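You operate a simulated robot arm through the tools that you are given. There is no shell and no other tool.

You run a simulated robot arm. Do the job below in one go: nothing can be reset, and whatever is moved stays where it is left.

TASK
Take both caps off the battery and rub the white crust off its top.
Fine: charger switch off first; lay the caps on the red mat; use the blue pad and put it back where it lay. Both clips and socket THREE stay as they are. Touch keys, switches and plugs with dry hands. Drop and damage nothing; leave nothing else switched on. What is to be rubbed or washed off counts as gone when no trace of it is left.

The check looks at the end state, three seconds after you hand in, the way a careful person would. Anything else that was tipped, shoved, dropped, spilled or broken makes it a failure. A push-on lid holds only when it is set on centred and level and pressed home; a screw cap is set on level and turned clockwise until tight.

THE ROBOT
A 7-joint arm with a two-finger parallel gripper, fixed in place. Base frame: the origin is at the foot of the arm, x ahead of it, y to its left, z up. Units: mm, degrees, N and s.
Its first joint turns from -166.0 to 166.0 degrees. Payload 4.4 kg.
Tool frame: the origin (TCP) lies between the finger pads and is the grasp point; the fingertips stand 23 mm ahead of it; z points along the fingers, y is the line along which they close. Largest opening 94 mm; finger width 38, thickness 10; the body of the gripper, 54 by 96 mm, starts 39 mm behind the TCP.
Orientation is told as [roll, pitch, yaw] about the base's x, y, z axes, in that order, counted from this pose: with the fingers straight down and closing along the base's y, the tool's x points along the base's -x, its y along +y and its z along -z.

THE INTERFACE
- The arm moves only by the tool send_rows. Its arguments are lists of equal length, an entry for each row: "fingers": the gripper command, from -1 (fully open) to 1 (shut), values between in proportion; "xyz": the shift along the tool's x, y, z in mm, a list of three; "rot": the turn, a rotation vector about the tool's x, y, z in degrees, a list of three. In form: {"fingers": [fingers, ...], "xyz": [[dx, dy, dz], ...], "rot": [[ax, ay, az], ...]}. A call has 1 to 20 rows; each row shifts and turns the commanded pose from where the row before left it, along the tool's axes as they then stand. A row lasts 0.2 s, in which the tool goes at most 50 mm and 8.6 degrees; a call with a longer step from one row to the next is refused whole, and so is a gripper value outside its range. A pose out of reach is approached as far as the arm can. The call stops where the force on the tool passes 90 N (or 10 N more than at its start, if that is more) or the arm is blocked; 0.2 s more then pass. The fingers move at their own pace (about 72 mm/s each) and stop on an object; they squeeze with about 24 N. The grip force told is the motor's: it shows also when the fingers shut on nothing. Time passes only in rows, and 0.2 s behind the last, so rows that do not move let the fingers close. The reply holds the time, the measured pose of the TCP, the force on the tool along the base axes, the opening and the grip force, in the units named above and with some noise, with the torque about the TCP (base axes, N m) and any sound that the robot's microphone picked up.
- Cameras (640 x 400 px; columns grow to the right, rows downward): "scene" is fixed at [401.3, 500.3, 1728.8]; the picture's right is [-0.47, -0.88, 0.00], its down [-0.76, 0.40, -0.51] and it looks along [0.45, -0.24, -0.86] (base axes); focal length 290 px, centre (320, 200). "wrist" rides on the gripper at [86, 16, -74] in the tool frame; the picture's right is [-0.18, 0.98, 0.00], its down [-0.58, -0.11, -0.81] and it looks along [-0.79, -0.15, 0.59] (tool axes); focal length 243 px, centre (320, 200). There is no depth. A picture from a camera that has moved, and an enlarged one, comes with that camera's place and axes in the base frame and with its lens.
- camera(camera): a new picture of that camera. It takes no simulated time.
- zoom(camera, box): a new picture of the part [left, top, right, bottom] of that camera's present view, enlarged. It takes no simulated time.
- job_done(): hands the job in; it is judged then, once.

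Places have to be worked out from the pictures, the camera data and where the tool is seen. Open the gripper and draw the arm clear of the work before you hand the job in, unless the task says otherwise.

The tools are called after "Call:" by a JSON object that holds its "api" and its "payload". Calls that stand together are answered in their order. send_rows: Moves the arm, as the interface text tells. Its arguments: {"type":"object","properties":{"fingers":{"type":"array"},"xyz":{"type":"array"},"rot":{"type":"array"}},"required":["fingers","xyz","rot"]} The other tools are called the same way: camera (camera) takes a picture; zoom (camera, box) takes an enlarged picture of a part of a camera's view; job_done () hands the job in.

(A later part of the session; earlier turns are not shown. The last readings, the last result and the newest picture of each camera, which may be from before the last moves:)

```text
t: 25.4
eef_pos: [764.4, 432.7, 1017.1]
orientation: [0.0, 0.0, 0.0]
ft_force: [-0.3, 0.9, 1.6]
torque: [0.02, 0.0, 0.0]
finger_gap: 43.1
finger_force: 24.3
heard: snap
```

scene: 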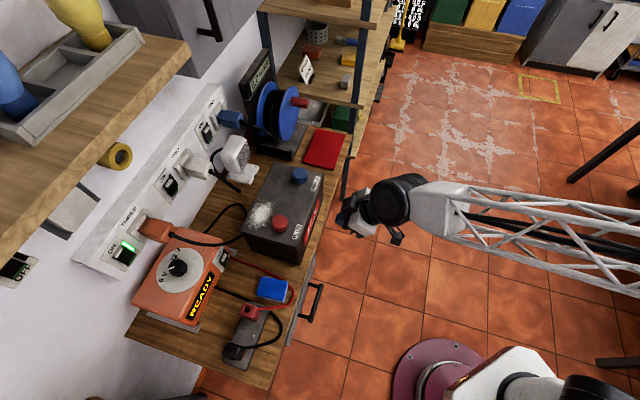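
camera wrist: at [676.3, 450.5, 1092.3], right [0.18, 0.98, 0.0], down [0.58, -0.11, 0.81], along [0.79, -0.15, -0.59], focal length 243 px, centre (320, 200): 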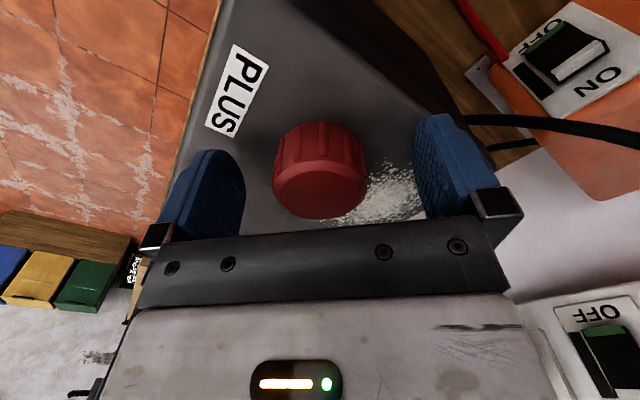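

A "snap" was heard as the fingers closed at 43 mm with hardly any force on the tool. I look at the cap before doing anything else.

Call:
{"api": "zoom", "payload": {"camera": "wrist", "box": [200, 80, 440, 240]}}

Call:
{"api": "camera", "payload": {"camera": "scene"}}

```text
2.50 times, centred on (320, 160) of wrist
camera zoom: at [676.9, 451.3, 1092.9], right [0.18, 0.98, 0.0], down [0.58, -0.11, 0.81], along [0.79, -0.15, -0.59], focal length 606 px, centre (320, 300)
```

zoom: 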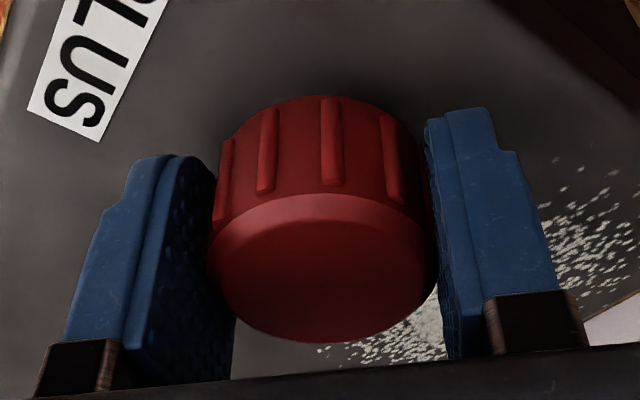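

```text
taken
```

scene: 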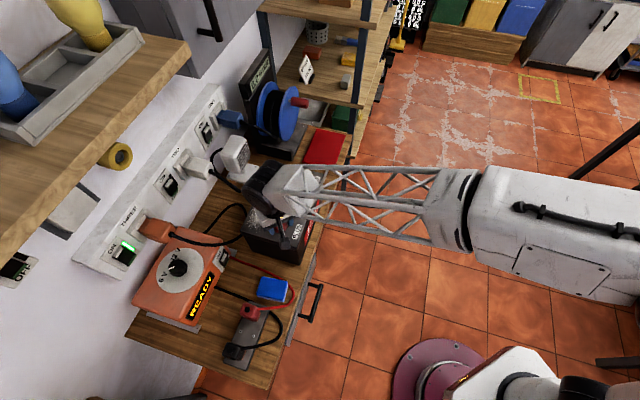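

The cap is held squarely and intact. I try a small anticlockwise turn first and watch the torque.

Call:
{"api": "send_rows", "payload": {"fingers": [1, 1, 1], "xyz": [[0, 0, 0], [0, 0, 0], [0, 0, 0]], "rot": [[0, 0, -5], [0, 0, -5], [0, 0, 0]]}}

```text
t: 26.2
eef_pos: [765.1, 433.0, 1016.3]
orientation: [0.0, 0.0, 10.0]
ft_force: [-6.0, -5.3, 3.6]
torque: [-0.05, 0.09, -0.02]
finger_gap: 43.2
finger_force: 23.9
```

It turns with practically no torque, so it is not a tight thread. I try lifting gently in 2 mm steps.

Call:
{"api": "send_rows", "payload": {"fingers": [1, 1, 1, 1], "xyz": [[0, 0, -2], [0, 0, -2], [0, 0, -2], [0, 0, 0]], "rot": [[0, 0, 0], [0, 0, 0], [0, 0, 0], [0, 0, 0]]}}

Call:
{"api": "zoom", "payload": {"camera": "wrist", "box": [200, 80, 440, 240]}}

```text
t: 27.2
eef_pos: [764.4, 433.8, 1021.8]
orientation: [0.0, 0.0, 10.1]
ft_force: [-4.6, -6.3, -2.5]
torque: [-0.06, 0.11, -0.04]
finger_gap: 43.0
finger_force: 23.7
```

```text
2.50 times, centred on (320, 160) of wrist
camera zoom: at [675.2, 436.0, 1098.7], right [0.01, 1.0, 0.0], down [0.59, -0.01, 0.81], along [0.81, -0.01, -0.59], focal length 606 px, centre (320, 300)
```

zoom: 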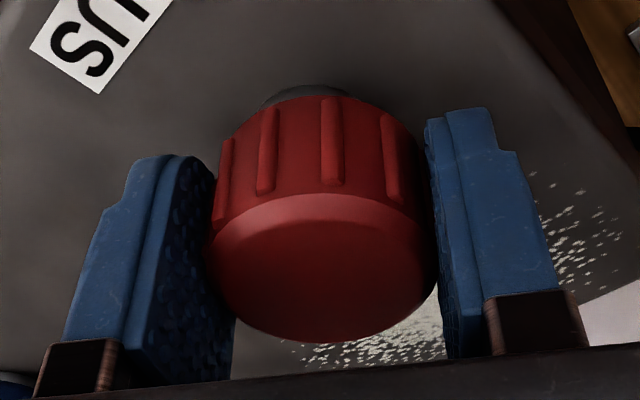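

The cap lifts off easily with the tool. Because the mat lies beyond the upright reach, I set it back on its neck, release, and will regrip with the tool tilted outward so it can be set down level.

Call:
{"api": "send_rows", "payload": {"fingers": [1, 1, 1, -0.3, -0.3, -0.3], "xyz": [[0, 0, 2], [0, 0, 2], [0, 0, 1.5], [0, 0, 0], [0, 0, 0], [0, 0, 0]], "rot": [[0, 0, 0], [0, 0, 0], [0, 0, 0], [0, 0, 0], [0, 0, 0], [0, 0, 0]]}}

Call:
{"api": "zoom", "payload": {"camera": "wrist", "box": [200, 80, 440, 240]}}

```text
t: 28.6
eef_pos: [764.1, 433.1, 1016.4]
orientation: [0.0, 0.0, 10.0]
ft_force: [-0.6, -0.2, -0.1]
torque: [-0.01, 0.01, -0.06]
finger_gap: 60.9
finger_force: 0.1
```

```text
2.50 times, centred on (320, 160) of wrist
camera zoom: at [675.5, 435.3, 1093.6], right [0.01, 1.0, 0.0], down [0.59, -0.01, 0.81], along [0.81, -0.01, -0.59], focal length 606 px, centre (320, 300)
```

zoom: 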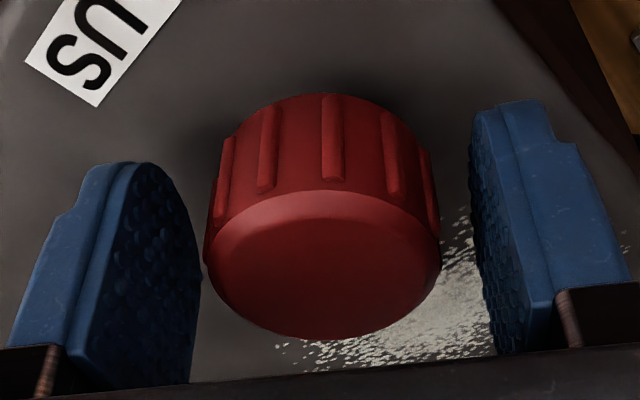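

The cap stands level on its neck. I rise, tilt 30° outward, and come down again around the cap.

Call:
{"api": "send_rows", "payload": {"fingers": [-0.3, -0.3, -0.3, -0.3, -0.3, -0.3, -0.3, -0.3, -0.3, -0.3], "xyz": [[0, 0, -30], [0, 0, -30], [0, 0, 0], [0, 0, 0], [0, 0, 0], [0, 0, 0], [10, 0, 17.32], [10, 0, 17.32], [4, 0, 6.93], [0, 0, 0]], "rot": [[0, 0, 0], [0, 0, 0], [0, -7.5, 0], [0, -7.5, 0], [0, -7.5, 0], [0, -7.5, 0], [0, 0, 0], [0, 0, 0], [0, 0, 0], [0, 0, 0]]}}

Call:
{"api": "camera", "payload": {"camera": "wrist"}}

Call:
{"api": "zoom", "payload": {"camera": "scene", "box": [220, 150, 340, 270]}}

```text
t: 30.8
eef_pos: [763.9, 432.7, 1031.4]
orientation: [-0.1, -30.0, 10.0]
ft_force: [0.3, 0.0, -0.1]
torque: [0.02, 0.04, 0.01]
finger_gap: 60.8
finger_force: 0.0
```

```text
taken
camera wrist: at [649.3, 429.9, 1053.6], right [-0.01, 1.0, 0.09], down [0.12, -0.09, 0.99], along [0.99, 0.02, -0.12], focal length 243 px, centre (320, 200)
```

wrist: 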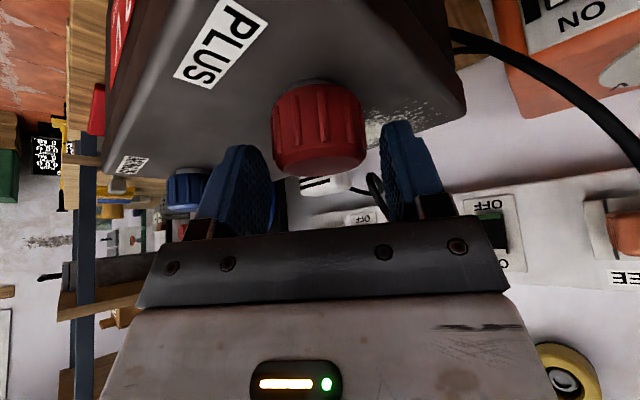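

```text
3.33 times, centred on (280, 210) of scene
camera zoom: at [401.3, 500.3, 1728.8], right [-0.47, -0.88, 0.0], down [-0.76, 0.4, -0.51], along [0.45, -0.24, -0.86], focal length 965 px, centre (453, 167)
```

zoom: 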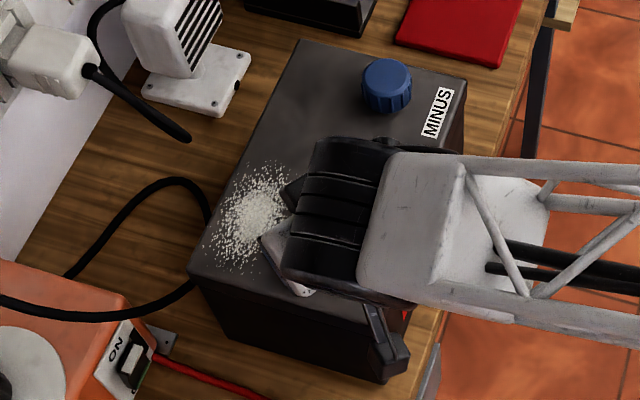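

Fingers straddle the cap with clearance. I lower 11 mm more and close.

Call:
{"api": "send_rows", "payload": {"fingers": [-0.3, -0.3, -0.3, 0.0, 1, 1, 1], "xyz": [[3, 0, 5.2], [2.5, 0, 4.33], [0, 0, 0], [0, 0, 0], [0, 0, 0], [0, 0, 0], [0, 0, 0]], "rot": [[0, 0, 0], [0, 0, 0], [0, 0, 0], [0, 0, 0], [0, 0, 0], [0, 0, 0], [0, 0, 0]]}}

Call:
{"api": "zoom", "payload": {"camera": "wrist", "box": [180, 40, 460, 240]}}

```text
t: 32.4
eef_pos: [765.7, 431.7, 1019.5]
orientation: [0.1, -30.0, 10.0]
ft_force: [1.0, 0.2, 0.6]
torque: [-0.02, 0.02, 0.01]
finger_gap: 43.0
finger_force: 23.6
```

```text
2.00 times, centred on (320, 140) of wrist
camera zoom: at [650.1, 429.8, 1041.8], right [-0.01, 1.0, 0.09], down [0.12, -0.09, 0.99], along [0.99, 0.02, -0.12], focal length 485 px, centre (320, 320)
```

zoom: 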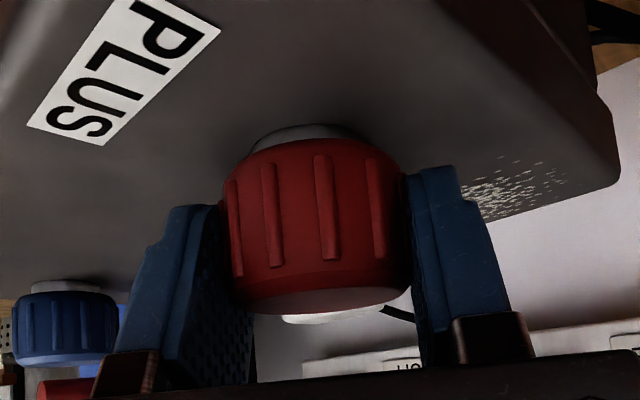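

Gripped at 43 mm. I lift straight up slowly.

Call:
{"api": "send_rows", "payload": {"fingers": [1, 1, 1, 1, 1, 1, 1, 1], "xyz": [[-1.5, 0, -2.6], [-1.5, 0, -2.6], [-1.5, 0, -2.6], [-2.5, 0, -4.33], [-5, 0, -8.66], [-10, 0, -17.32], [-20, 0, -34.64], [0, 0, 0]], "rot": [[0, 0, 0], [0, 0, 0], [0, 0, 0], [0, 0, 0], [0, 0, 0], [0, 0, 0], [0, 0, 0], [0, 0, 0]]}}

Call:
{"api": "camera", "payload": {"camera": "wrist"}}

Call:
{"api": "camera", "payload": {"camera": "scene"}}

```text
t: 34.2
eef_pos: [764.4, 432.7, 1103.3]
orientation: [0.0, -30.0, 10.1]
ft_force: [0.4, 0.8, -0.6]
torque: [-0.02, 0.0, -0.02]
finger_gap: 43.1
finger_force: 24.2
```

```text
taken
camera wrist: at [650.4, 430.7, 1125.8], right [-0.01, 1.0, 0.09], down [0.12, -0.09, 0.99], along [0.99, 0.02, -0.12], focal length 243 px, centre (320, 200)
```

wrist: 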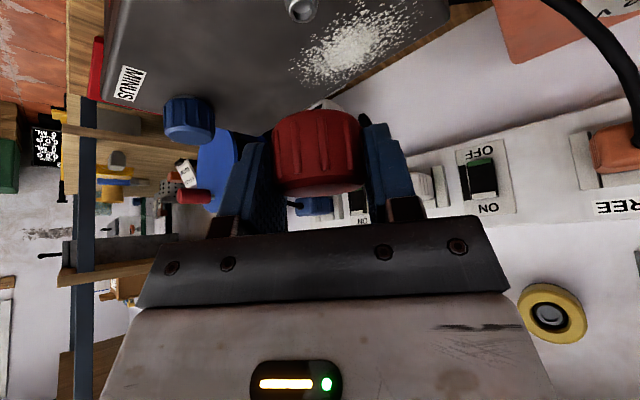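

```text
taken
```

scene: 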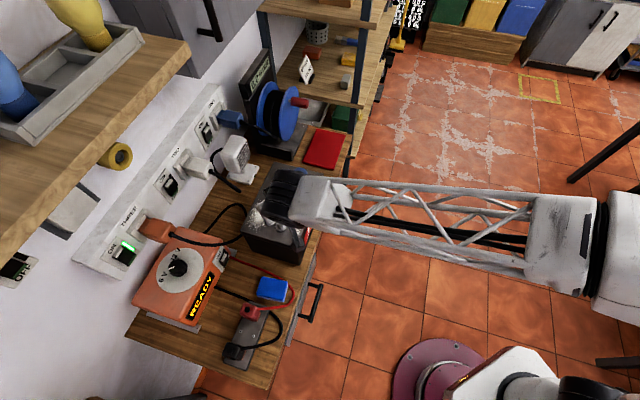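

The PLUS cap is off and held securely. I carry it level over the bench toward the red mat, high above the MINUS cap, and check the reach.

Call:
{"api": "send_rows", "payload": {"fingers": [1, 1, 1, 1, 1, 1, 1, 1, 1], "xyz": [[-25.8, -36.45, 14.9], [-25.8, -36.45, 14.9], [-25.8, -36.45, 14.9], [-25.8, -36.45, 14.9], [-25.8, -36.45, 14.9], [-25.8, -36.45, 14.9], [-25.8, -36.45, 14.9], [-25.8, -36.45, 14.9], [0, 0, 0]], "rot": [[0, 0, 0], [0, 0, 0], [0, 0, 0], [0, 0, 0], [0, 0, 0], [0, 0, 0], [0, 0, 0], [0, 0, 0], [0, 0, 0]]}}

Call:
{"api": "camera", "payload": {"camera": "wrist"}}

Call:
{"api": "camera", "payload": {"camera": "scene"}}

```text
t: 36.2
eef_pos: [1050.7, 186.8, 1100.4]
orientation: [0.1, -30.0, 10.1]
ft_force: [0.2, -0.3, -0.4]
torque: [0.01, -0.02, 0.0]
finger_gap: 43.1
finger_force: 24.4
```

```text
taken
camera wrist: at [936.7, 184.6, 1122.0], right [-0.01, 1.0, 0.09], down [0.12, -0.09, 0.99], along [0.99, 0.02, -0.12], focal length 243 px, centre (320, 200)
```

wrist: 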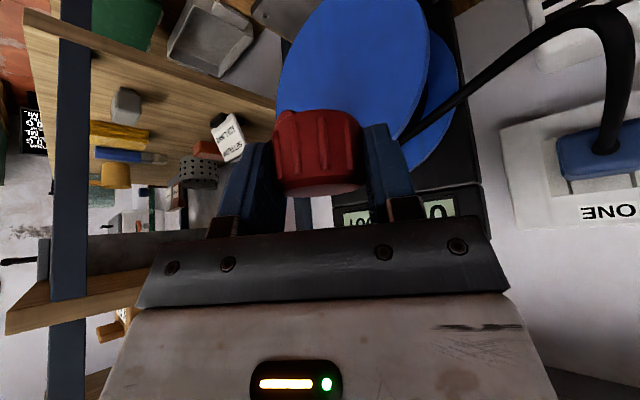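

```text
taken
```

scene: 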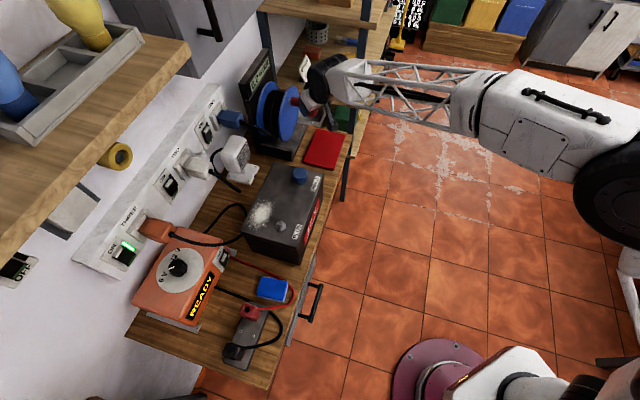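

The reach works (1050.7, 186.8). The reel stands well behind the mat. I lower to about 45 mm above contact and look again.

Call:
{"api": "send_rows", "payload": {"fingers": [1, 1, 1, 1, 1, 1], "xyz": [[20, 0, 34.64], [20, 0, 34.64], [20, 0, 34.64], [20, 0, 34.64], [20, 0, 34.64], [0, 0, 0]], "rot": [[0, 0, 0], [0, 0, 0], [0, 0, 0], [0, 0, 0], [0, 0, 0], [0, 0, 0]]}}

Call:
{"api": "camera", "payload": {"camera": "wrist"}}

Call:
{"api": "zoom", "payload": {"camera": "scene", "box": [270, 90, 370, 190]}}

```text
t: 37.6
eef_pos: [1049.7, 186.4, 900.5]
orientation: [-0.1, -30.0, 10.0]
ft_force: [0.3, 0.0, -0.9]
torque: [0.01, 0.0, -0.03]
finger_gap: 43.5
finger_force: 24.1
```

```text
taken
camera wrist: at [935.2, 184.2, 923.1], right [-0.01, 1.0, 0.09], down [0.12, -0.09, 0.99], along [0.99, 0.02, -0.12], focal length 243 px, centre (320, 200)
```

wrist: 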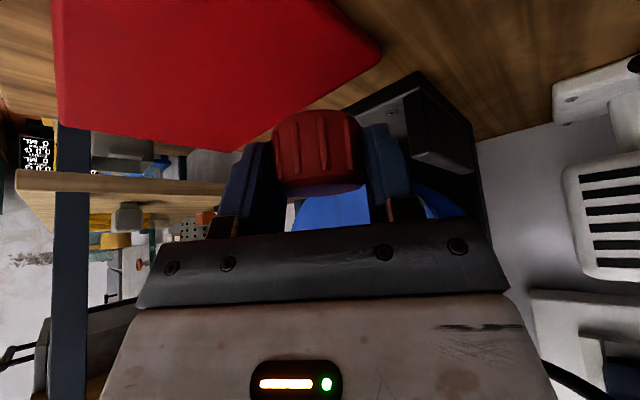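

```text
4.00 times, centred on (320, 140) of scene
camera zoom: at [401.3, 500.3, 1728.8], right [-0.47, -0.88, 0.0], down [-0.76, 0.4, -0.51], along [0.45, -0.24, -0.86], focal length 1158 px, centre (320, 440)
```

zoom: 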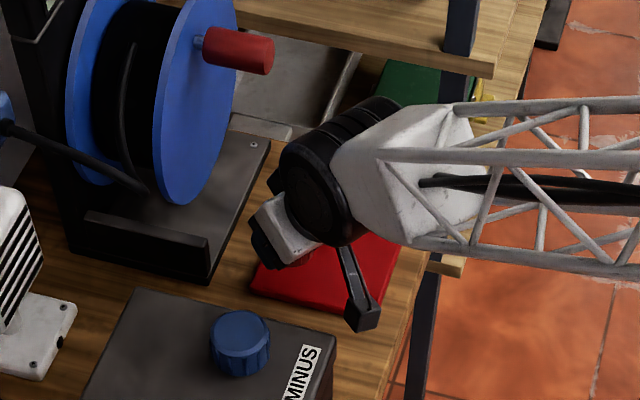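

From this view the mat spans roughly a 586–782, b 786–906, so I shift the cap 8 mm further onto the mat and lower it to just above the surface.

Call:
{"api": "send_rows", "payload": {"fingers": [1, 1, 1, 1, 1], "xyz": [[-0.9, -8.5, 0.5], [8, 0, 13.86], [6, 0, 10.39], [4, 0, 6.93], [0, 0, 0]], "rot": [[0, 0, 0], [0, 0, 0], [0, 0, 0], [0, 0, 0], [0, 0, 0]]}}

Call:
{"api": "camera", "payload": {"camera": "wrist"}}

```text
t: 38.8
eef_pos: [1051.8, 178.0, 866.7]
orientation: [0.0, -29.9, 10.0]
ft_force: [-0.1, 0.9, -0.2]
torque: [-0.01, 0.0, 0.0]
finger_gap: 43.3
finger_force: 23.9
```

```text
taken
camera wrist: at [936.9, 176.4, 888.7], right [-0.01, 1.0, 0.09], down [0.12, -0.09, 0.99], along [0.99, 0.02, -0.12], focal length 243 px, centre (320, 200)
```

wrist: 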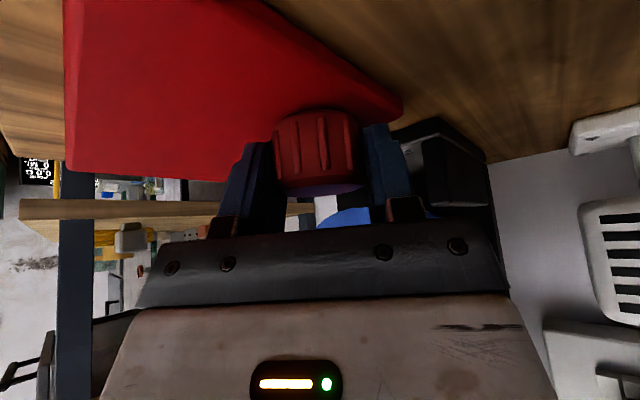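

The cap hovers about 10 mm above the mat, well within its edges. I creep down in small steps, watching for contact.

Call:
{"api": "send_rows", "payload": {"fingers": [1, 1, 1, 1, 1], "xyz": [[0.75, 0, 1.3], [0.75, 0, 1.3], [0.75, 0, 1.3], [0.75, 0, 1.3], [0, 0, 0]], "rot": [[0, 0, 0], [0, 0, 0], [0, 0, 0], [0, 0, 0], [0, 0, 0]]}}

Call:
{"api": "zoom", "payload": {"camera": "wrist", "box": [200, 60, 440, 240]}}

```text
t: 40.0
eef_pos: [1052.3, 179.9, 859.6]
orientation: [0.1, -30.0, 10.1]
ft_force: [-0.1, 1.7, 4.0]
torque: [0.05, 0.08, -0.02]
finger_gap: 43.3
finger_force: 23.5
```

```text
2.22 times, centred on (320, 150) of wrist
camera zoom: at [937.9, 177.1, 883.9], right [-0.01, 1.0, 0.09], down [0.12, -0.09, 0.99], along [0.99, 0.02, -0.12], focal length 539 px, centre (320, 311)
```

zoom: 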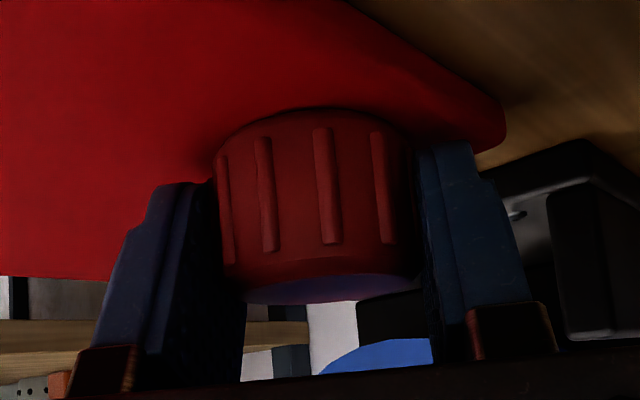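

A first 4 N contact at z≈860. One more millimetre to confirm.

Call:
{"api": "send_rows", "payload": {"fingers": [1, 1], "xyz": [[0.4, 0, 0.7], [0, 0, 0]], "rot": [[0, 0, 0], [0, 0, 0]]}}

```text
t: 40.6
eef_pos: [1052.1, 179.5, 861.2]
orientation: [0.1, -30.1, 10.0]
ft_force: [-1.9, -3.6, 11.1]
torque: [-0.06, 0.15, -0.04]
finger_gap: 43.0
finger_force: 24.2
```

Firm contact with the mat (11 N). I open the fingers and check the cap stands.

Call:
{"api": "send_rows", "payload": {"fingers": [-0.1, -0.3, -0.3], "xyz": [[0, 0, 0], [0, 0, 0], [0, 0, 0]], "rot": [[0, 0, 0], [0, 0, 0], [0, 0, 0]]}}

Call:
{"api": "zoom", "payload": {"camera": "wrist", "box": [200, 60, 440, 240]}}

```text
t: 41.4
eef_pos: [1052.5, 179.8, 861.0]
orientation: [-0.1, -30.1, 10.0]
ft_force: [-2.5, 7.5, 16.0]
torque: [0.0, 0.08, -0.01]
finger_gap: 57.2
finger_force: 0.0
```

```text
2.22 times, centred on (320, 150) of wrist
camera zoom: at [938.4, 177.9, 883.8], right [-0.01, 1.0, 0.09], down [0.12, -0.09, 0.99], along [0.99, 0.02, -0.11], focal length 539 px, centre (320, 311)
```

zoom: 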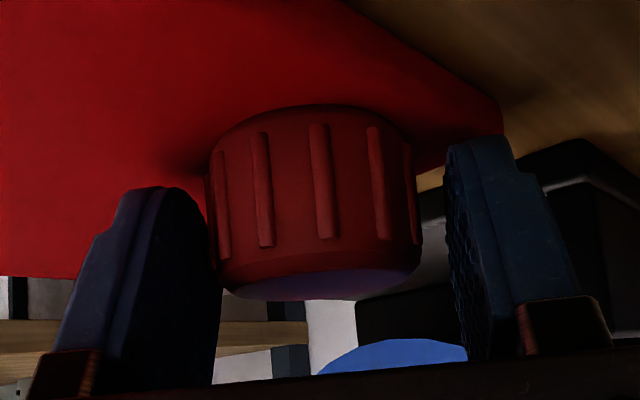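

The fingertips lightly touch the mat (that is the contact force) and the cap stands on it. I raise a hair, re-centre 4 mm so no finger rubs the cap, then rise straight up.

Call:
{"api": "send_rows", "payload": {"fingers": [-0.22, -0.3, -0.3, -0.3], "xyz": [[-0.75, 0, -1.3], [-0.5, -2, -0.87], [0, -1.5, 0], [0, 0, 0]], "rot": [[0, 0, 0], [0, 0, 0], [0, 0, 0], [0, 0, 0]]}}

Call:
{"api": "zoom", "payload": {"camera": "wrist", "box": [200, 60, 440, 240]}}

```text
t: 42.4
eef_pos: [1052.5, 175.3, 861.7]
orientation: [0.0, -30.1, 10.0]
ft_force: [-0.5, 0.6, 0.2]
torque: [-0.03, -0.01, 0.04]
finger_gap: 61.0
finger_force: 0.0
```

```text
2.22 times, centred on (320, 150) of wrist
camera zoom: at [938.8, 173.8, 884.8], right [-0.01, 1.0, 0.09], down [0.12, -0.09, 0.99], along [0.99, 0.02, -0.12], focal length 539 px, centre (320, 311)
```

zoom: 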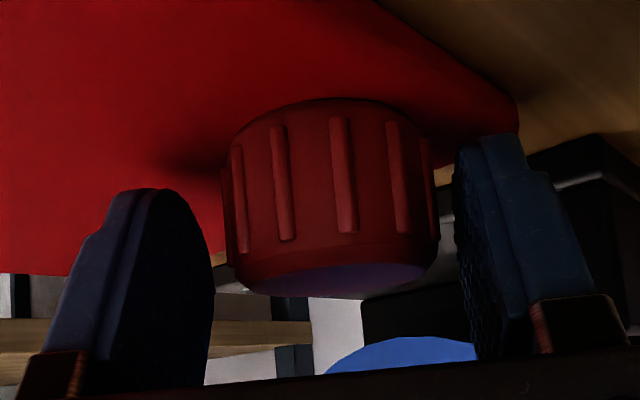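

Both fingers are clear. I rise straight up.

Call:
{"api": "send_rows", "payload": {"fingers": [-0.3, -0.3, -0.3, -0.3, -0.3, -0.3, -0.3], "xyz": [[-2.5, 0, -4.33], [-10, 0, -17.32], [-20, 0, -34.64], [-20, 0, -34.64], [-20, 0, -34.64], [-20, 0, -34.64], [0, 0, 0]], "rot": [[0, 0, 0], [0, 0, 0], [0, 0, 0], [0, 0, 0], [0, 0, 0], [0, 0, 0], [0, 0, 0]]}}

Call:
{"api": "camera", "payload": {"camera": "wrist"}}

Call:
{"api": "zoom", "payload": {"camera": "scene", "box": [230, 90, 370, 210]}}

```text
t: 44.0
eef_pos: [1051.1, 177.8, 1050.0]
orientation: [0.0, -30.0, 10.0]
ft_force: [-0.1, 1.4, 0.2]
torque: [0.01, -0.01, 0.04]
finger_gap: 61.0
finger_force: 0.1
```

```text
taken
camera wrist: at [937.2, 175.5, 1072.3], right [-0.01, 1.0, 0.09], down [0.12, -0.09, 0.99], along [0.99, 0.02, -0.12], focal length 243 px, centre (320, 200)
```

wrist: 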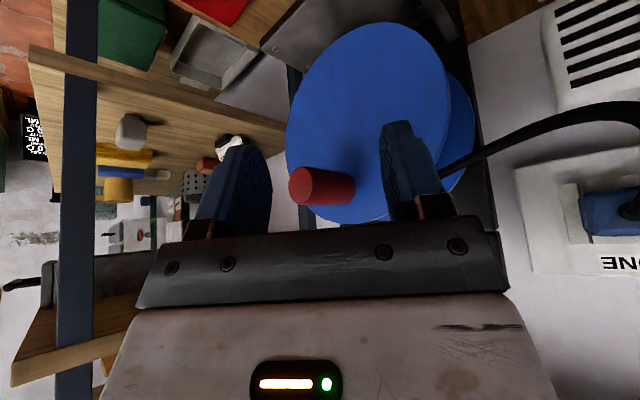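

```text
3.33 times, centred on (300, 150) of scene
camera zoom: at [401.3, 500.3, 1728.8], right [-0.47, -0.88, 0.0], down [-0.76, 0.4, -0.51], along [0.45, -0.24, -0.86], focal length 965 px, centre (387, 367)
```

zoom: 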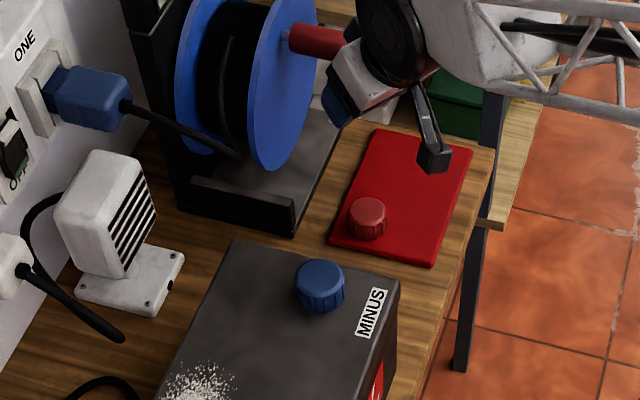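

The red cap stands upright on the mat. Next, the MINUS cap: I move back above it with the same 30° tilt.

Call:
{"api": "send_rows", "payload": {"fingers": [-0.3, -0.3, -0.3, -0.3, -0.3, -0.3], "xyz": [[22.1, 32.3, -19.7], [22.1, 32.3, -19.7], [22.1, 32.3, -19.7], [22.1, 32.3, -19.7], [22.1, 32.3, -19.7], [0, 0, 0]], "rot": [[0, 0, 0], [0, 0, 0], [0, 0, 0], [0, 0, 0], [0, 0, 0], [0, 0, 0]]}}

Call:
{"api": "camera", "payload": {"camera": "wrist"}}

Call:
{"api": "zoom", "payload": {"camera": "scene", "box": [230, 130, 340, 250]}}

```text
t: 45.4
eef_pos: [884.1, 313.1, 1078.1]
orientation: [0.1, -30.1, 10.0]
ft_force: [0.4, 0.5, 0.4]
torque: [-0.01, 0.03, -0.01]
finger_gap: 61.1
finger_force: 0.0
```

```text
taken
camera wrist: at [769.4, 310.7, 1101.6], right [-0.01, 1.0, 0.09], down [0.12, -0.09, 0.99], along [0.99, 0.02, -0.12], focal length 243 px, centre (320, 200)
```

wrist: 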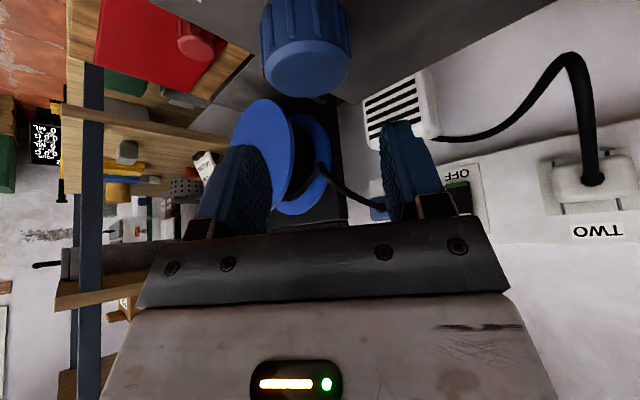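

```text
3.33 times, centred on (285, 190) of scene
camera zoom: at [401.3, 500.3, 1728.8], right [-0.47, -0.88, 0.0], down [-0.76, 0.4, -0.51], along [0.45, -0.24, -0.86], focal length 965 px, centre (437, 233)
```

zoom: 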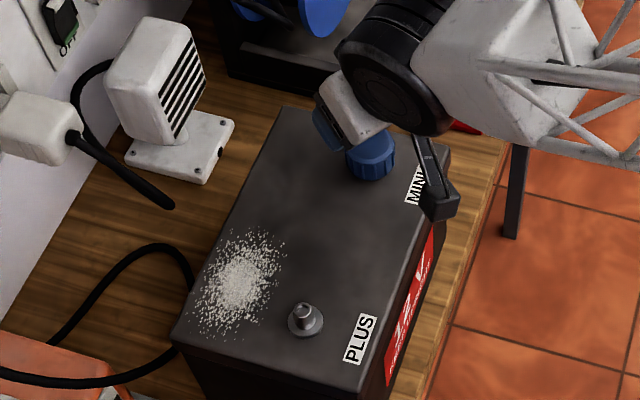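

Call:
{"api": "zoom", "payload": {"camera": "wrist", "box": [240, 0, 380, 110]}}

```text
3.64 times, centred on (310, 55) of wrist
camera zoom: at [769.4, 310.7, 1101.6], right [-0.01, 1.0, 0.09], down [0.12, -0.09, 0.99], along [0.99, 0.02, -0.12], focal length 882 px, centre (356, 727)
```

zoom: 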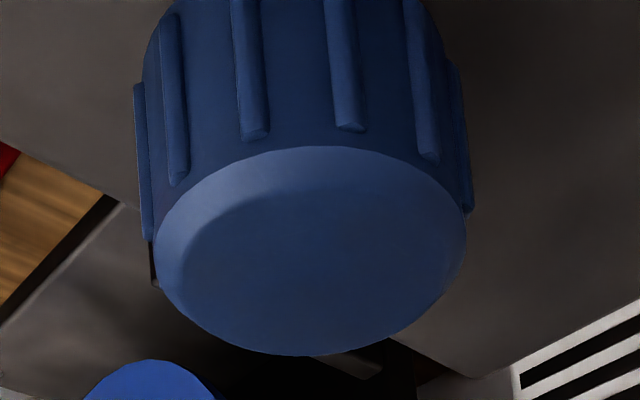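

The near view puts the MINUS cap at (883, 313), right under the tool. I descend around it, a little higher than last time so that the cap rather than the fingertips meets the mat.

Call:
{"api": "send_rows", "payload": {"fingers": [-0.3, -0.3, -0.3, -0.3, -0.3], "xyz": [[10.8, 0, 16.8], [10, 0, 17.32], [5, 0, 8.66], [2, 0, 3.46], [0, 0, 0]], "rot": [[0, 0, 0], [0, 0, 0], [0, 0, 0], [0, 0, 0], [0, 0, 0]]}}

Call:
{"api": "zoom", "payload": {"camera": "wrist", "box": [180, 60, 460, 240]}}

```text
t: 46.6
eef_pos: [882.2, 309.8, 1025.0]
orientation: [-0.1, -30.1, 10.0]
ft_force: [0.2, 0.3, -0.5]
torque: [-0.01, -0.05, -0.02]
finger_gap: 60.9
finger_force: 0.0
```

```text
2.22 times, centred on (320, 150) of wrist
camera zoom: at [768.3, 307.1, 1046.1], right [-0.01, 1.0, 0.09], down [0.12, -0.09, 0.99], along [0.99, 0.02, -0.12], focal length 539 px, centre (320, 311)
```

zoom: 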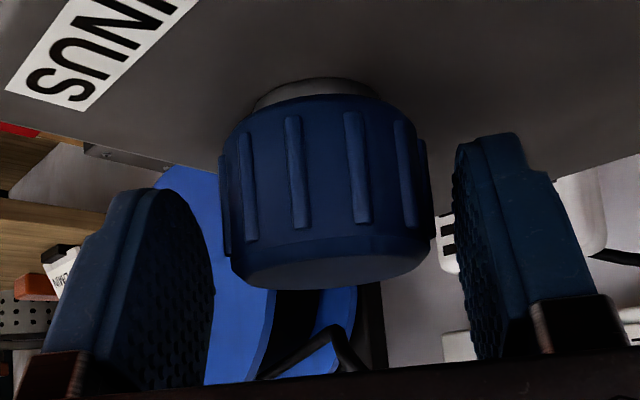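

The cap is about 2.5 mm toward +y of the finger midline; I correct that and close.

Call:
{"api": "send_rows", "payload": {"fingers": [-0.3, -0.1, 0.0, 1, 1, 1], "xyz": [[0, 2.5, 0], [0, 0, 0], [0, 0, 0], [0, 0, 0], [0, 0, 0], [0, 0, 0]], "rot": [[0, 0, 0], [0, 0, 0], [0, 0, 0], [0, 0, 0], [0, 0, 0], [0, 0, 0]]}}

Call:
{"api": "zoom", "payload": {"camera": "wrist", "box": [180, 60, 460, 240]}}

```text
t: 48.0
eef_pos: [883.2, 312.6, 1023.3]
orientation: [0.0, -30.1, 10.0]
ft_force: [0.1, -0.1, 0.4]
torque: [0.02, 0.03, -0.03]
finger_gap: 42.8
finger_force: 23.3
heard: snap
```

```text
2.22 times, centred on (320, 150) of wrist
camera zoom: at [767.6, 309.6, 1046.5], right [-0.01, 1.0, 0.09], down [0.12, -0.09, 0.99], along [0.99, 0.02, -0.12], focal length 539 px, centre (320, 311)
```

zoom: 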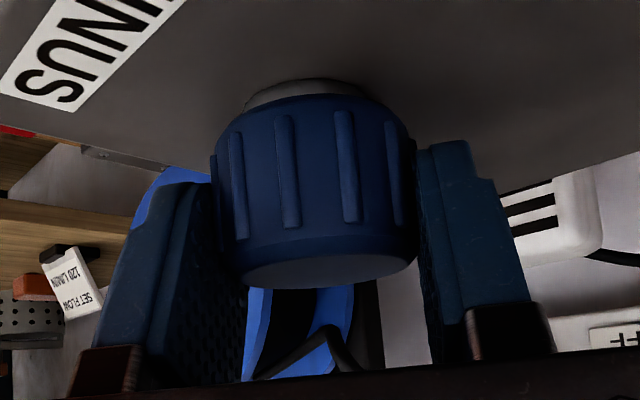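

Gripped at 43 mm with another snap as the cap came loose. I lift straight up slowly.

Call:
{"api": "send_rows", "payload": {"fingers": [1, 1, 1, 1, 1, 1, 1, 1], "xyz": [[-1.5, 0, -2.6], [-1.5, 0, -2.6], [-1.5, 0, -2.6], [-2.5, 0, -4.33], [-5, 0, -8.66], [-10, 0, -17.32], [-18, 0, -31.2], [0, 0, 0]], "rot": [[0, 0, 0], [0, 0, 0], [0, 0, 0], [0, 0, 0], [0, 0, 0], [0, 0, 0], [0, 0, 0], [0, 0, 0]]}}

Call:
{"api": "camera", "payload": {"camera": "wrist"}}

Call:
{"api": "zoom", "payload": {"camera": "scene", "box": [230, 130, 340, 250]}}

```text
t: 49.8
eef_pos: [881.9, 309.0, 1103.3]
orientation: [0.1, -30.1, 10.0]
ft_force: [0.0, -0.6, -0.4]
torque: [0.02, -0.02, 0.03]
finger_gap: 42.7
finger_force: 23.5
```

```text
taken
camera wrist: at [766.7, 307.9, 1125.9], right [-0.01, 1.0, 0.09], down [0.12, -0.09, 0.99], along [0.99, 0.02, -0.12], focal length 243 px, centre (320, 200)
```

wrist: 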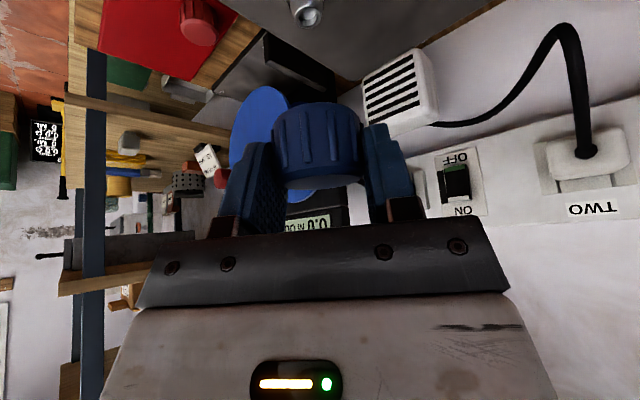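

```text
3.33 times, centred on (285, 190) of scene
camera zoom: at [401.3, 500.3, 1728.8], right [-0.47, -0.88, 0.0], down [-0.76, 0.4, -0.51], along [0.45, -0.24, -0.86], focal length 965 px, centre (437, 233)
```

zoom: 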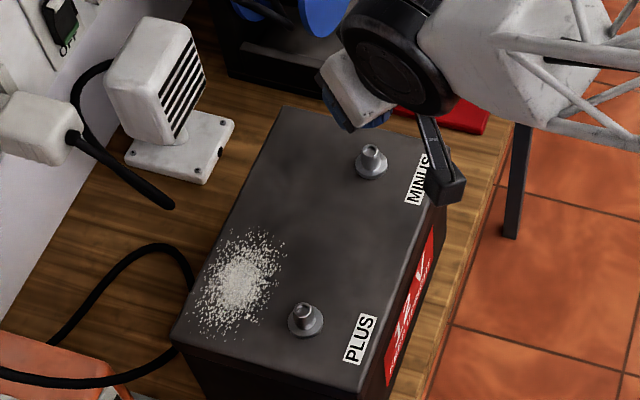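

Both terminals are bare now. I carry the blue cap to a spot on the mat about 75 mm from the red one.

Call:
{"api": "send_rows", "payload": {"fingers": [1, 1, 1, 1, 1, 1, 1, 1, 1, 1], "xyz": [[-18.4, -38.8, 10.6], [-18.4, -38.8, 10.6], [-18.4, -38.8, 10.6], [-18.4, -38.8, 10.6], [-18.4, -38.8, 10.6], [-18.4, -38.8, 10.6], [20, 0, 34.64], [20, 0, 34.64], [20, 0, 34.64], [0, 0, 0]], "rot": [[0, 0, 0], [0, 0, 0], [0, 0, 0], [0, 0, 0], [0, 0, 0], [0, 0, 0], [0, 0, 0], [0, 0, 0], [0, 0, 0], [0, 0, 0]]}}

Call:
{"api": "camera", "payload": {"camera": "wrist"}}

Call:
{"api": "zoom", "payload": {"camera": "scene", "box": [270, 90, 370, 190]}}

```text
t: 52.0
eef_pos: [1047.0, 107.4, 987.4]
orientation: [0.1, -30.0, 9.9]
ft_force: [0.1, 0.5, -0.8]
torque: [-0.03, 0.02, 0.0]
finger_gap: 42.9
finger_force: 24.0
```

```text
taken
camera wrist: at [933.1, 104.7, 1010.0], right [-0.01, 1.0, 0.09], down [0.12, -0.09, 0.99], along [0.99, 0.02, -0.12], focal length 243 px, centre (320, 200)
```

wrist: 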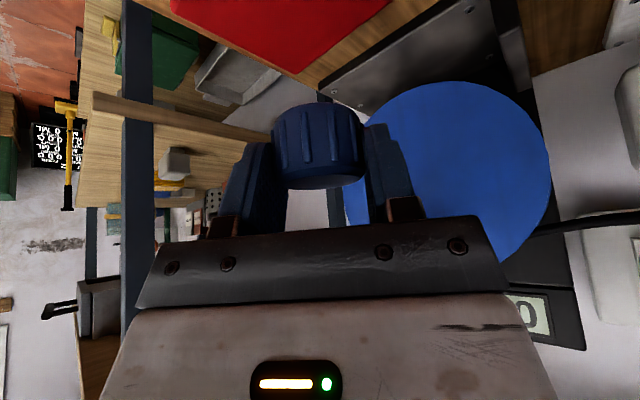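

```text
4.00 times, centred on (320, 140) of scene
camera zoom: at [401.3, 500.3, 1728.8], right [-0.47, -0.88, 0.0], down [-0.76, 0.4, -0.51], along [0.45, -0.24, -0.86], focal length 1158 px, centre (320, 440)
```

zoom: 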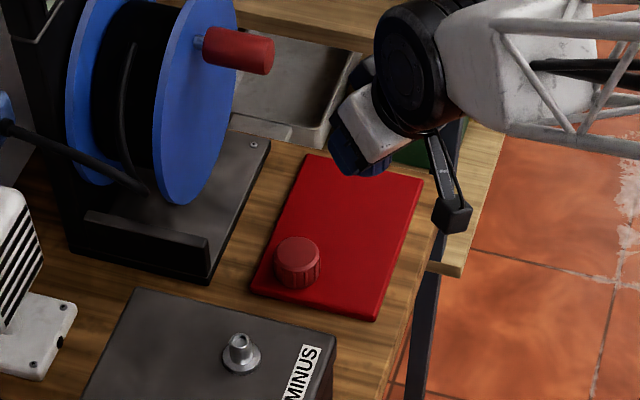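

Position over the mat is right (clear of the red cap and inside the front edge). I lower to just above the mat.

Call:
{"api": "send_rows", "payload": {"fingers": [1, 1, 1, 1, 1], "xyz": [[20, 0, 34.64], [20, 0, 34.64], [15, 0, 26], [4, 0, 6.93], [0, 0, 0]], "rot": [[0, 0, 0], [0, 0, 0], [0, 0, 0], [0, 0, 0], [0, 0, 0]]}}

Call:
{"api": "camera", "payload": {"camera": "wrist"}}

Call:
{"api": "zoom", "payload": {"camera": "scene", "box": [280, 100, 360, 180]}}

```text
t: 53.2
eef_pos: [1046.3, 106.8, 866.7]
orientation: [0.0, -30.1, 9.9]
ft_force: [-0.4, 0.3, 0.2]
torque: [-0.02, -0.02, -0.01]
finger_gap: 42.6
finger_force: 23.9
```

```text
taken
camera wrist: at [931.7, 104.9, 889.4], right [-0.01, 1.0, 0.09], down [0.12, -0.09, 0.99], along [0.99, 0.02, -0.12], focal length 243 px, centre (320, 200)
```

wrist: 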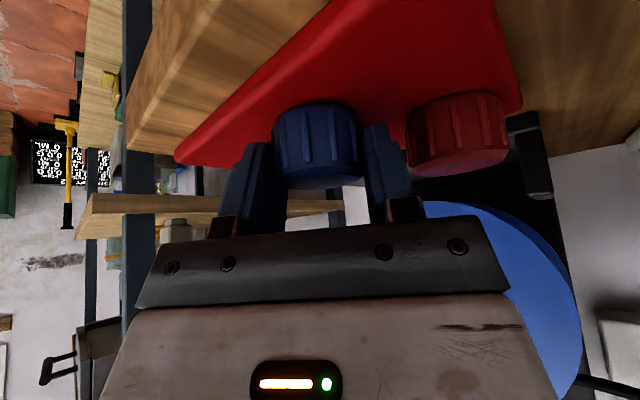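

```text
5.00 times, centred on (320, 140) of scene
camera zoom: at [401.3, 500.3, 1728.8], right [-0.47, -0.88, 0.0], down [-0.76, 0.4, -0.51], along [0.45, -0.24, -0.86], focal length 1448 px, centre (320, 500)
```

zoom: 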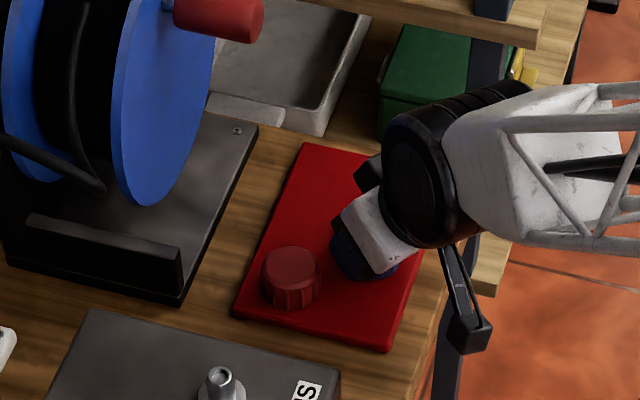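

Clear of the red cap. I creep down until the blue cap touches.

Call:
{"api": "send_rows", "payload": {"fingers": [1, 1, 1, 1], "xyz": [[0.75, 0, 1.3], [0.75, 0, 1.3], [0.5, 0, 0.87], [0, 0, 0]], "rot": [[0, 0, 0], [0, 0, 0], [0, 0, 0], [0, 0, 0]]}}

```text
t: 54.2
eef_pos: [1047.3, 105.6, 864.2]
orientation: [0.0, -30.2, 10.1]
ft_force: [-7.9, 1.2, 16.7]
torque: [0.05, 0.19, 0.05]
finger_gap: 42.5
finger_force: 24.2
```

Contact at z≈864 with 17 N, so the cap is on the mat. I ease up half a millimetre and open.

Call:
{"api": "send_rows", "payload": {"fingers": [1, -0.05, -0.2, -0.25, -0.25], "xyz": [[-0.25, 0, -0.43], [0, 0, 0], [0, 0, 0], [0, 0, 0], [0, 0, 0]], "rot": [[0, 0, 0], [0, 0, 0], [0, 0, 0], [0, 0, 0], [0, 0, 0]]}}

Call:
{"api": "camera", "payload": {"camera": "wrist"}}

Call:
{"api": "zoom", "payload": {"camera": "wrist", "box": [200, 60, 440, 240]}}

```text
t: 55.4
eef_pos: [1046.7, 103.2, 862.7]
orientation: [0.1, -30.0, 10.0]
ft_force: [0.8, 0.7, 0.4]
torque: [-0.02, 0.0, 0.0]
finger_gap: 58.5
finger_force: 0.1
```

```text
taken
camera wrist: at [932.5, 102.5, 885.7], right [-0.01, 1.0, 0.09], down [0.12, -0.09, 0.99], along [0.99, 0.02, -0.12], focal length 243 px, centre (320, 200)
```

wrist: 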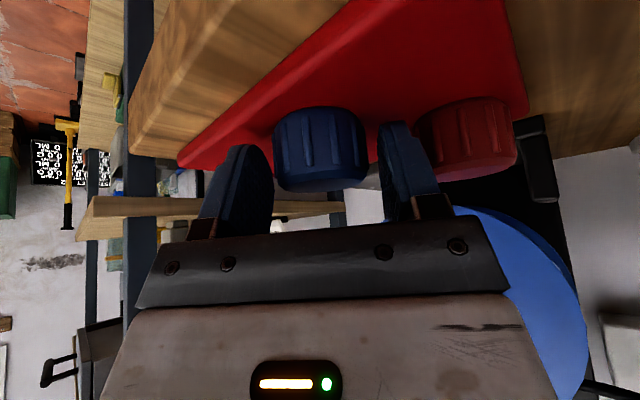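

```text
2.22 times, centred on (320, 150) of wrist
camera zoom: at [932.5, 102.5, 885.7], right [-0.01, 1.0, 0.09], down [0.12, -0.09, 0.99], along [0.99, 0.02, -0.12], focal length 539 px, centre (320, 311)
```

zoom: 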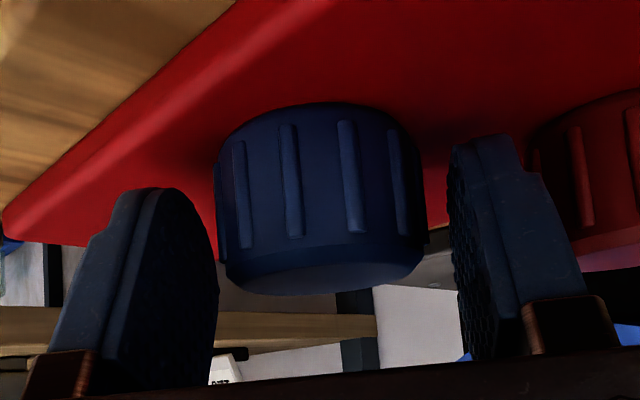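

Both caps stand on the mat, fingers are clear. I rise straight up and check with the scene camera.

Call:
{"api": "send_rows", "payload": {"fingers": [-0.25, -0.25, -0.25, -0.25, -0.25, -0.25, -0.25, -0.25], "xyz": [[-2.5, 0, -4.33], [-10, 0, -17.32], [-20, 0, -34.64], [-20, 0, -34.64], [-20, 0, -34.64], [-20, 0, -34.64], [-20, 0, -34.64], [0, 0, 0]], "rot": [[0, 0, 0], [0, 0, 0], [0, 0, 0], [0, 0, 0], [0, 0, 0], [0, 0, 0], [0, 0, 0], [0, 0, 0]]}}

Call:
{"api": "zoom", "payload": {"camera": "scene", "box": [240, 90, 370, 200]}}

```text
t: 57.2
eef_pos: [1048.9, 106.2, 1086.8]
orientation: [0.0, -30.0, 10.1]
ft_force: [0.5, -0.3, -0.1]
torque: [0.01, 0.03, -0.05]
finger_gap: 58.8
finger_force: 0.0
```

```text
3.64 times, centred on (305, 145) of scene
camera zoom: at [401.3, 500.3, 1728.8], right [-0.47, -0.88, 0.0], down [-0.76, 0.4, -0.51], along [0.45, -0.24, -0.86], focal length 1053 px, centre (374, 400)
```

zoom: 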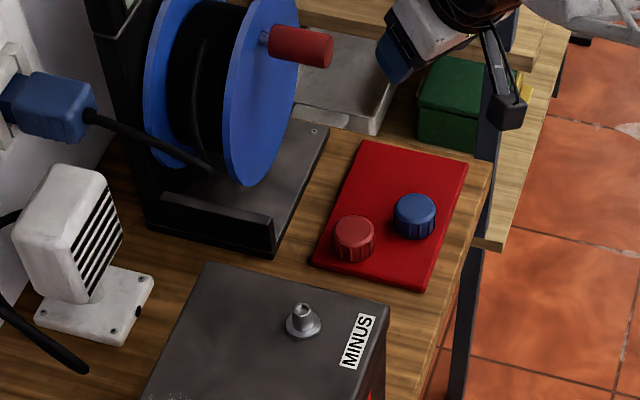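

Both caps stand on the mat. Now back to the left side of the bench, upright again and turned to about 50° to match the pad.

Call:
{"api": "send_rows", "payload": {"fingers": [-0.25, -0.25, -0.25, -0.25, -0.25, -0.25, -0.25, -0.25, -0.25, -1, -1, -1, -1, -1, -1, -1, -1, -1, -1, -1], "xyz": [[24.2, 36.3, -19.5], [24.2, 36.3, -19.5], [24.2, 36.3, -19.5], [24.2, 36.3, -19.5], [24.2, 36.3, -19.5], [24.2, 36.3, -19.5], [24.2, 36.3, -19.5], [24.2, 36.3, -19.5], [24.2, 36.3, -19.5], [0, 0, 0], [0, 0, 0], [0, 0, 0], [0, 0, 0], [0, 0, 0], [0, 0, 0], [0, 0, 0], [0, 0, 0], [0, 0, 0], [0, 0, 0], [0, 0, 0]], "rot": [[0, 0, 0], [0, 0, 0], [0, 0, 0], [0, 0, 0], [0, 0, 0], [0, 0, 0], [0, 0, 0], [0, 0, 0], [0, 0, 0], [0, 7.5, 0], [0, 7.5, 0], [0, 7.5, 0], [0, 7.5, 0], [0, 0, -8], [0, 0, -8], [0, 0, -8], [0, 0, -8], [0, 0, -8], [0, 0, 0], [0, 0, 0]]}}

Call:
{"api": "camera", "payload": {"camera": "wrist"}}

Call:
{"api": "zoom", "payload": {"camera": "scene", "box": [240, 265, 310, 325]}}

```text
t: 61.4
eef_pos: [716.4, 377.4, 1130.6]
orientation: [0.0, 0.0, 50.0]
ft_force: [-1.0, 0.1, 1.1]
torque: [-0.01, 0.01, -0.02]
finger_gap: 93.7
finger_force: 0.0
```

```text
taken
camera wrist: at [648.1, 323.3, 1206.1], right [-0.64, 0.77, 0.0], down [0.46, 0.38, 0.81], along [0.62, 0.51, -0.59], focal length 243 px, centre (320, 200)
```

wrist: 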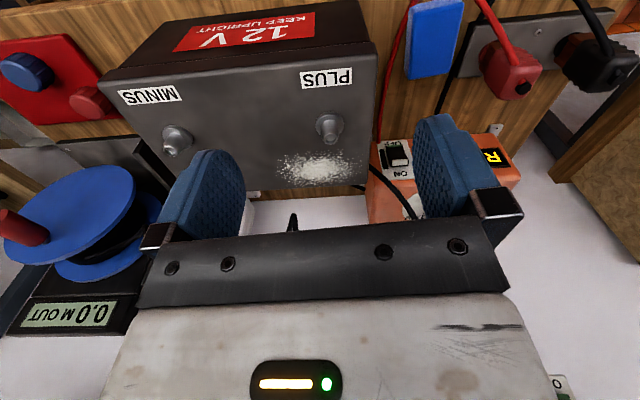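

```text
6.67 times, centred on (275, 295) of scene
camera zoom: at [401.3, 500.3, 1728.8], right [-0.47, -0.88, 0.0], down [-0.76, 0.4, -0.51], along [0.45, -0.24, -0.86], focal length 1930 px, centre (620, -433)
```

zoom: 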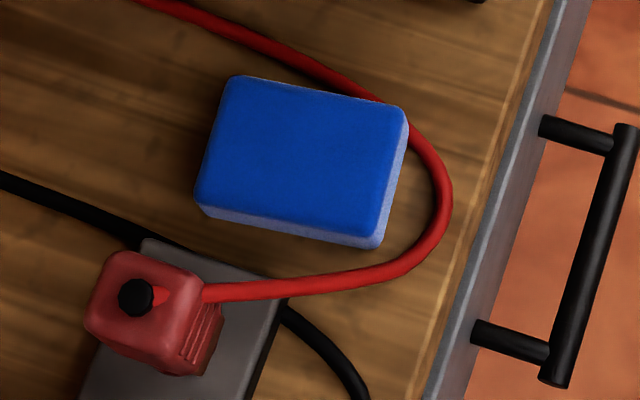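

I move over the pad at height to measure it directly from the wrist camera.

Call:
{"api": "send_rows", "payload": {"fingers": [-1, -1, -1, -1, -1, -1], "xyz": [[-15.2, 27.8, 16], [-15.2, 27.8, 20], [-15.2, 27.8, 28], [-15.2, 27.8, 33], [-15.2, 27.8, 33], [0, 0, 0]], "rot": [[0, 0, 0], [0, 0, 0], [0, 0, 0], [0, 0, 0], [0, 0, 0], [0, 0, 0]]}}

Call:
{"api": "camera", "payload": {"camera": "wrist"}}

Call:
{"api": "zoom", "payload": {"camera": "wrist", "box": [220, 0, 420, 130]}}

```text
t: 62.8
eef_pos: [657.3, 528.1, 1001.1]
orientation: [0.1, 0.0, 50.0]
ft_force: [0.8, 0.0, 0.8]
torque: [-0.01, -0.01, 0.01]
finger_gap: 94.0
finger_force: 0.2
```

```text
taken
camera wrist: at [587.8, 473.4, 1077.2], right [-0.63, 0.77, 0.0], down [0.46, 0.38, 0.81], along [0.62, 0.51, -0.59], focal length 243 px, centre (320, 200)
```

wrist: 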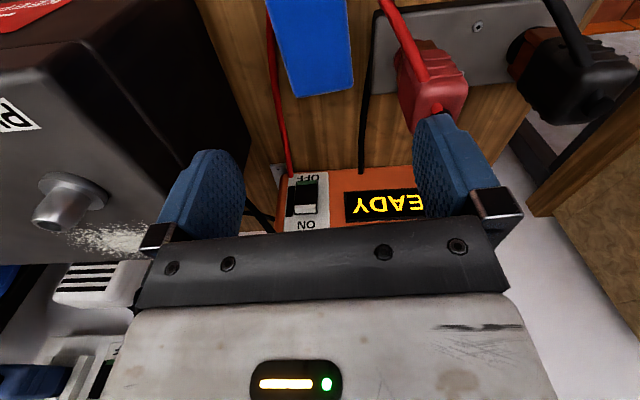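

```text
3.08 times, centred on (320, 65) of wrist
camera zoom: at [587.8, 473.4, 1077.2], right [-0.63, 0.77, 0.0], down [0.46, 0.38, 0.81], along [0.62, 0.51, -0.59], focal length 746 px, centre (320, 615)
```

zoom: 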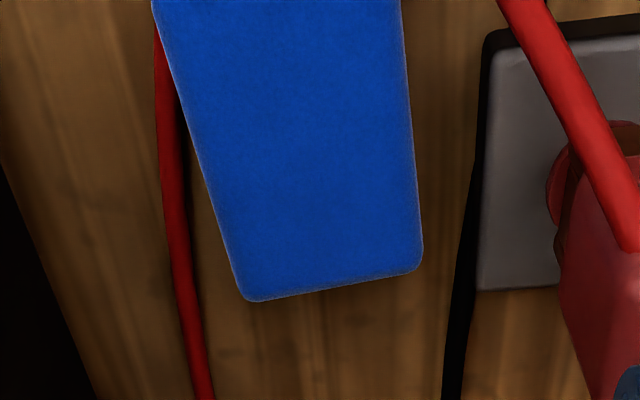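

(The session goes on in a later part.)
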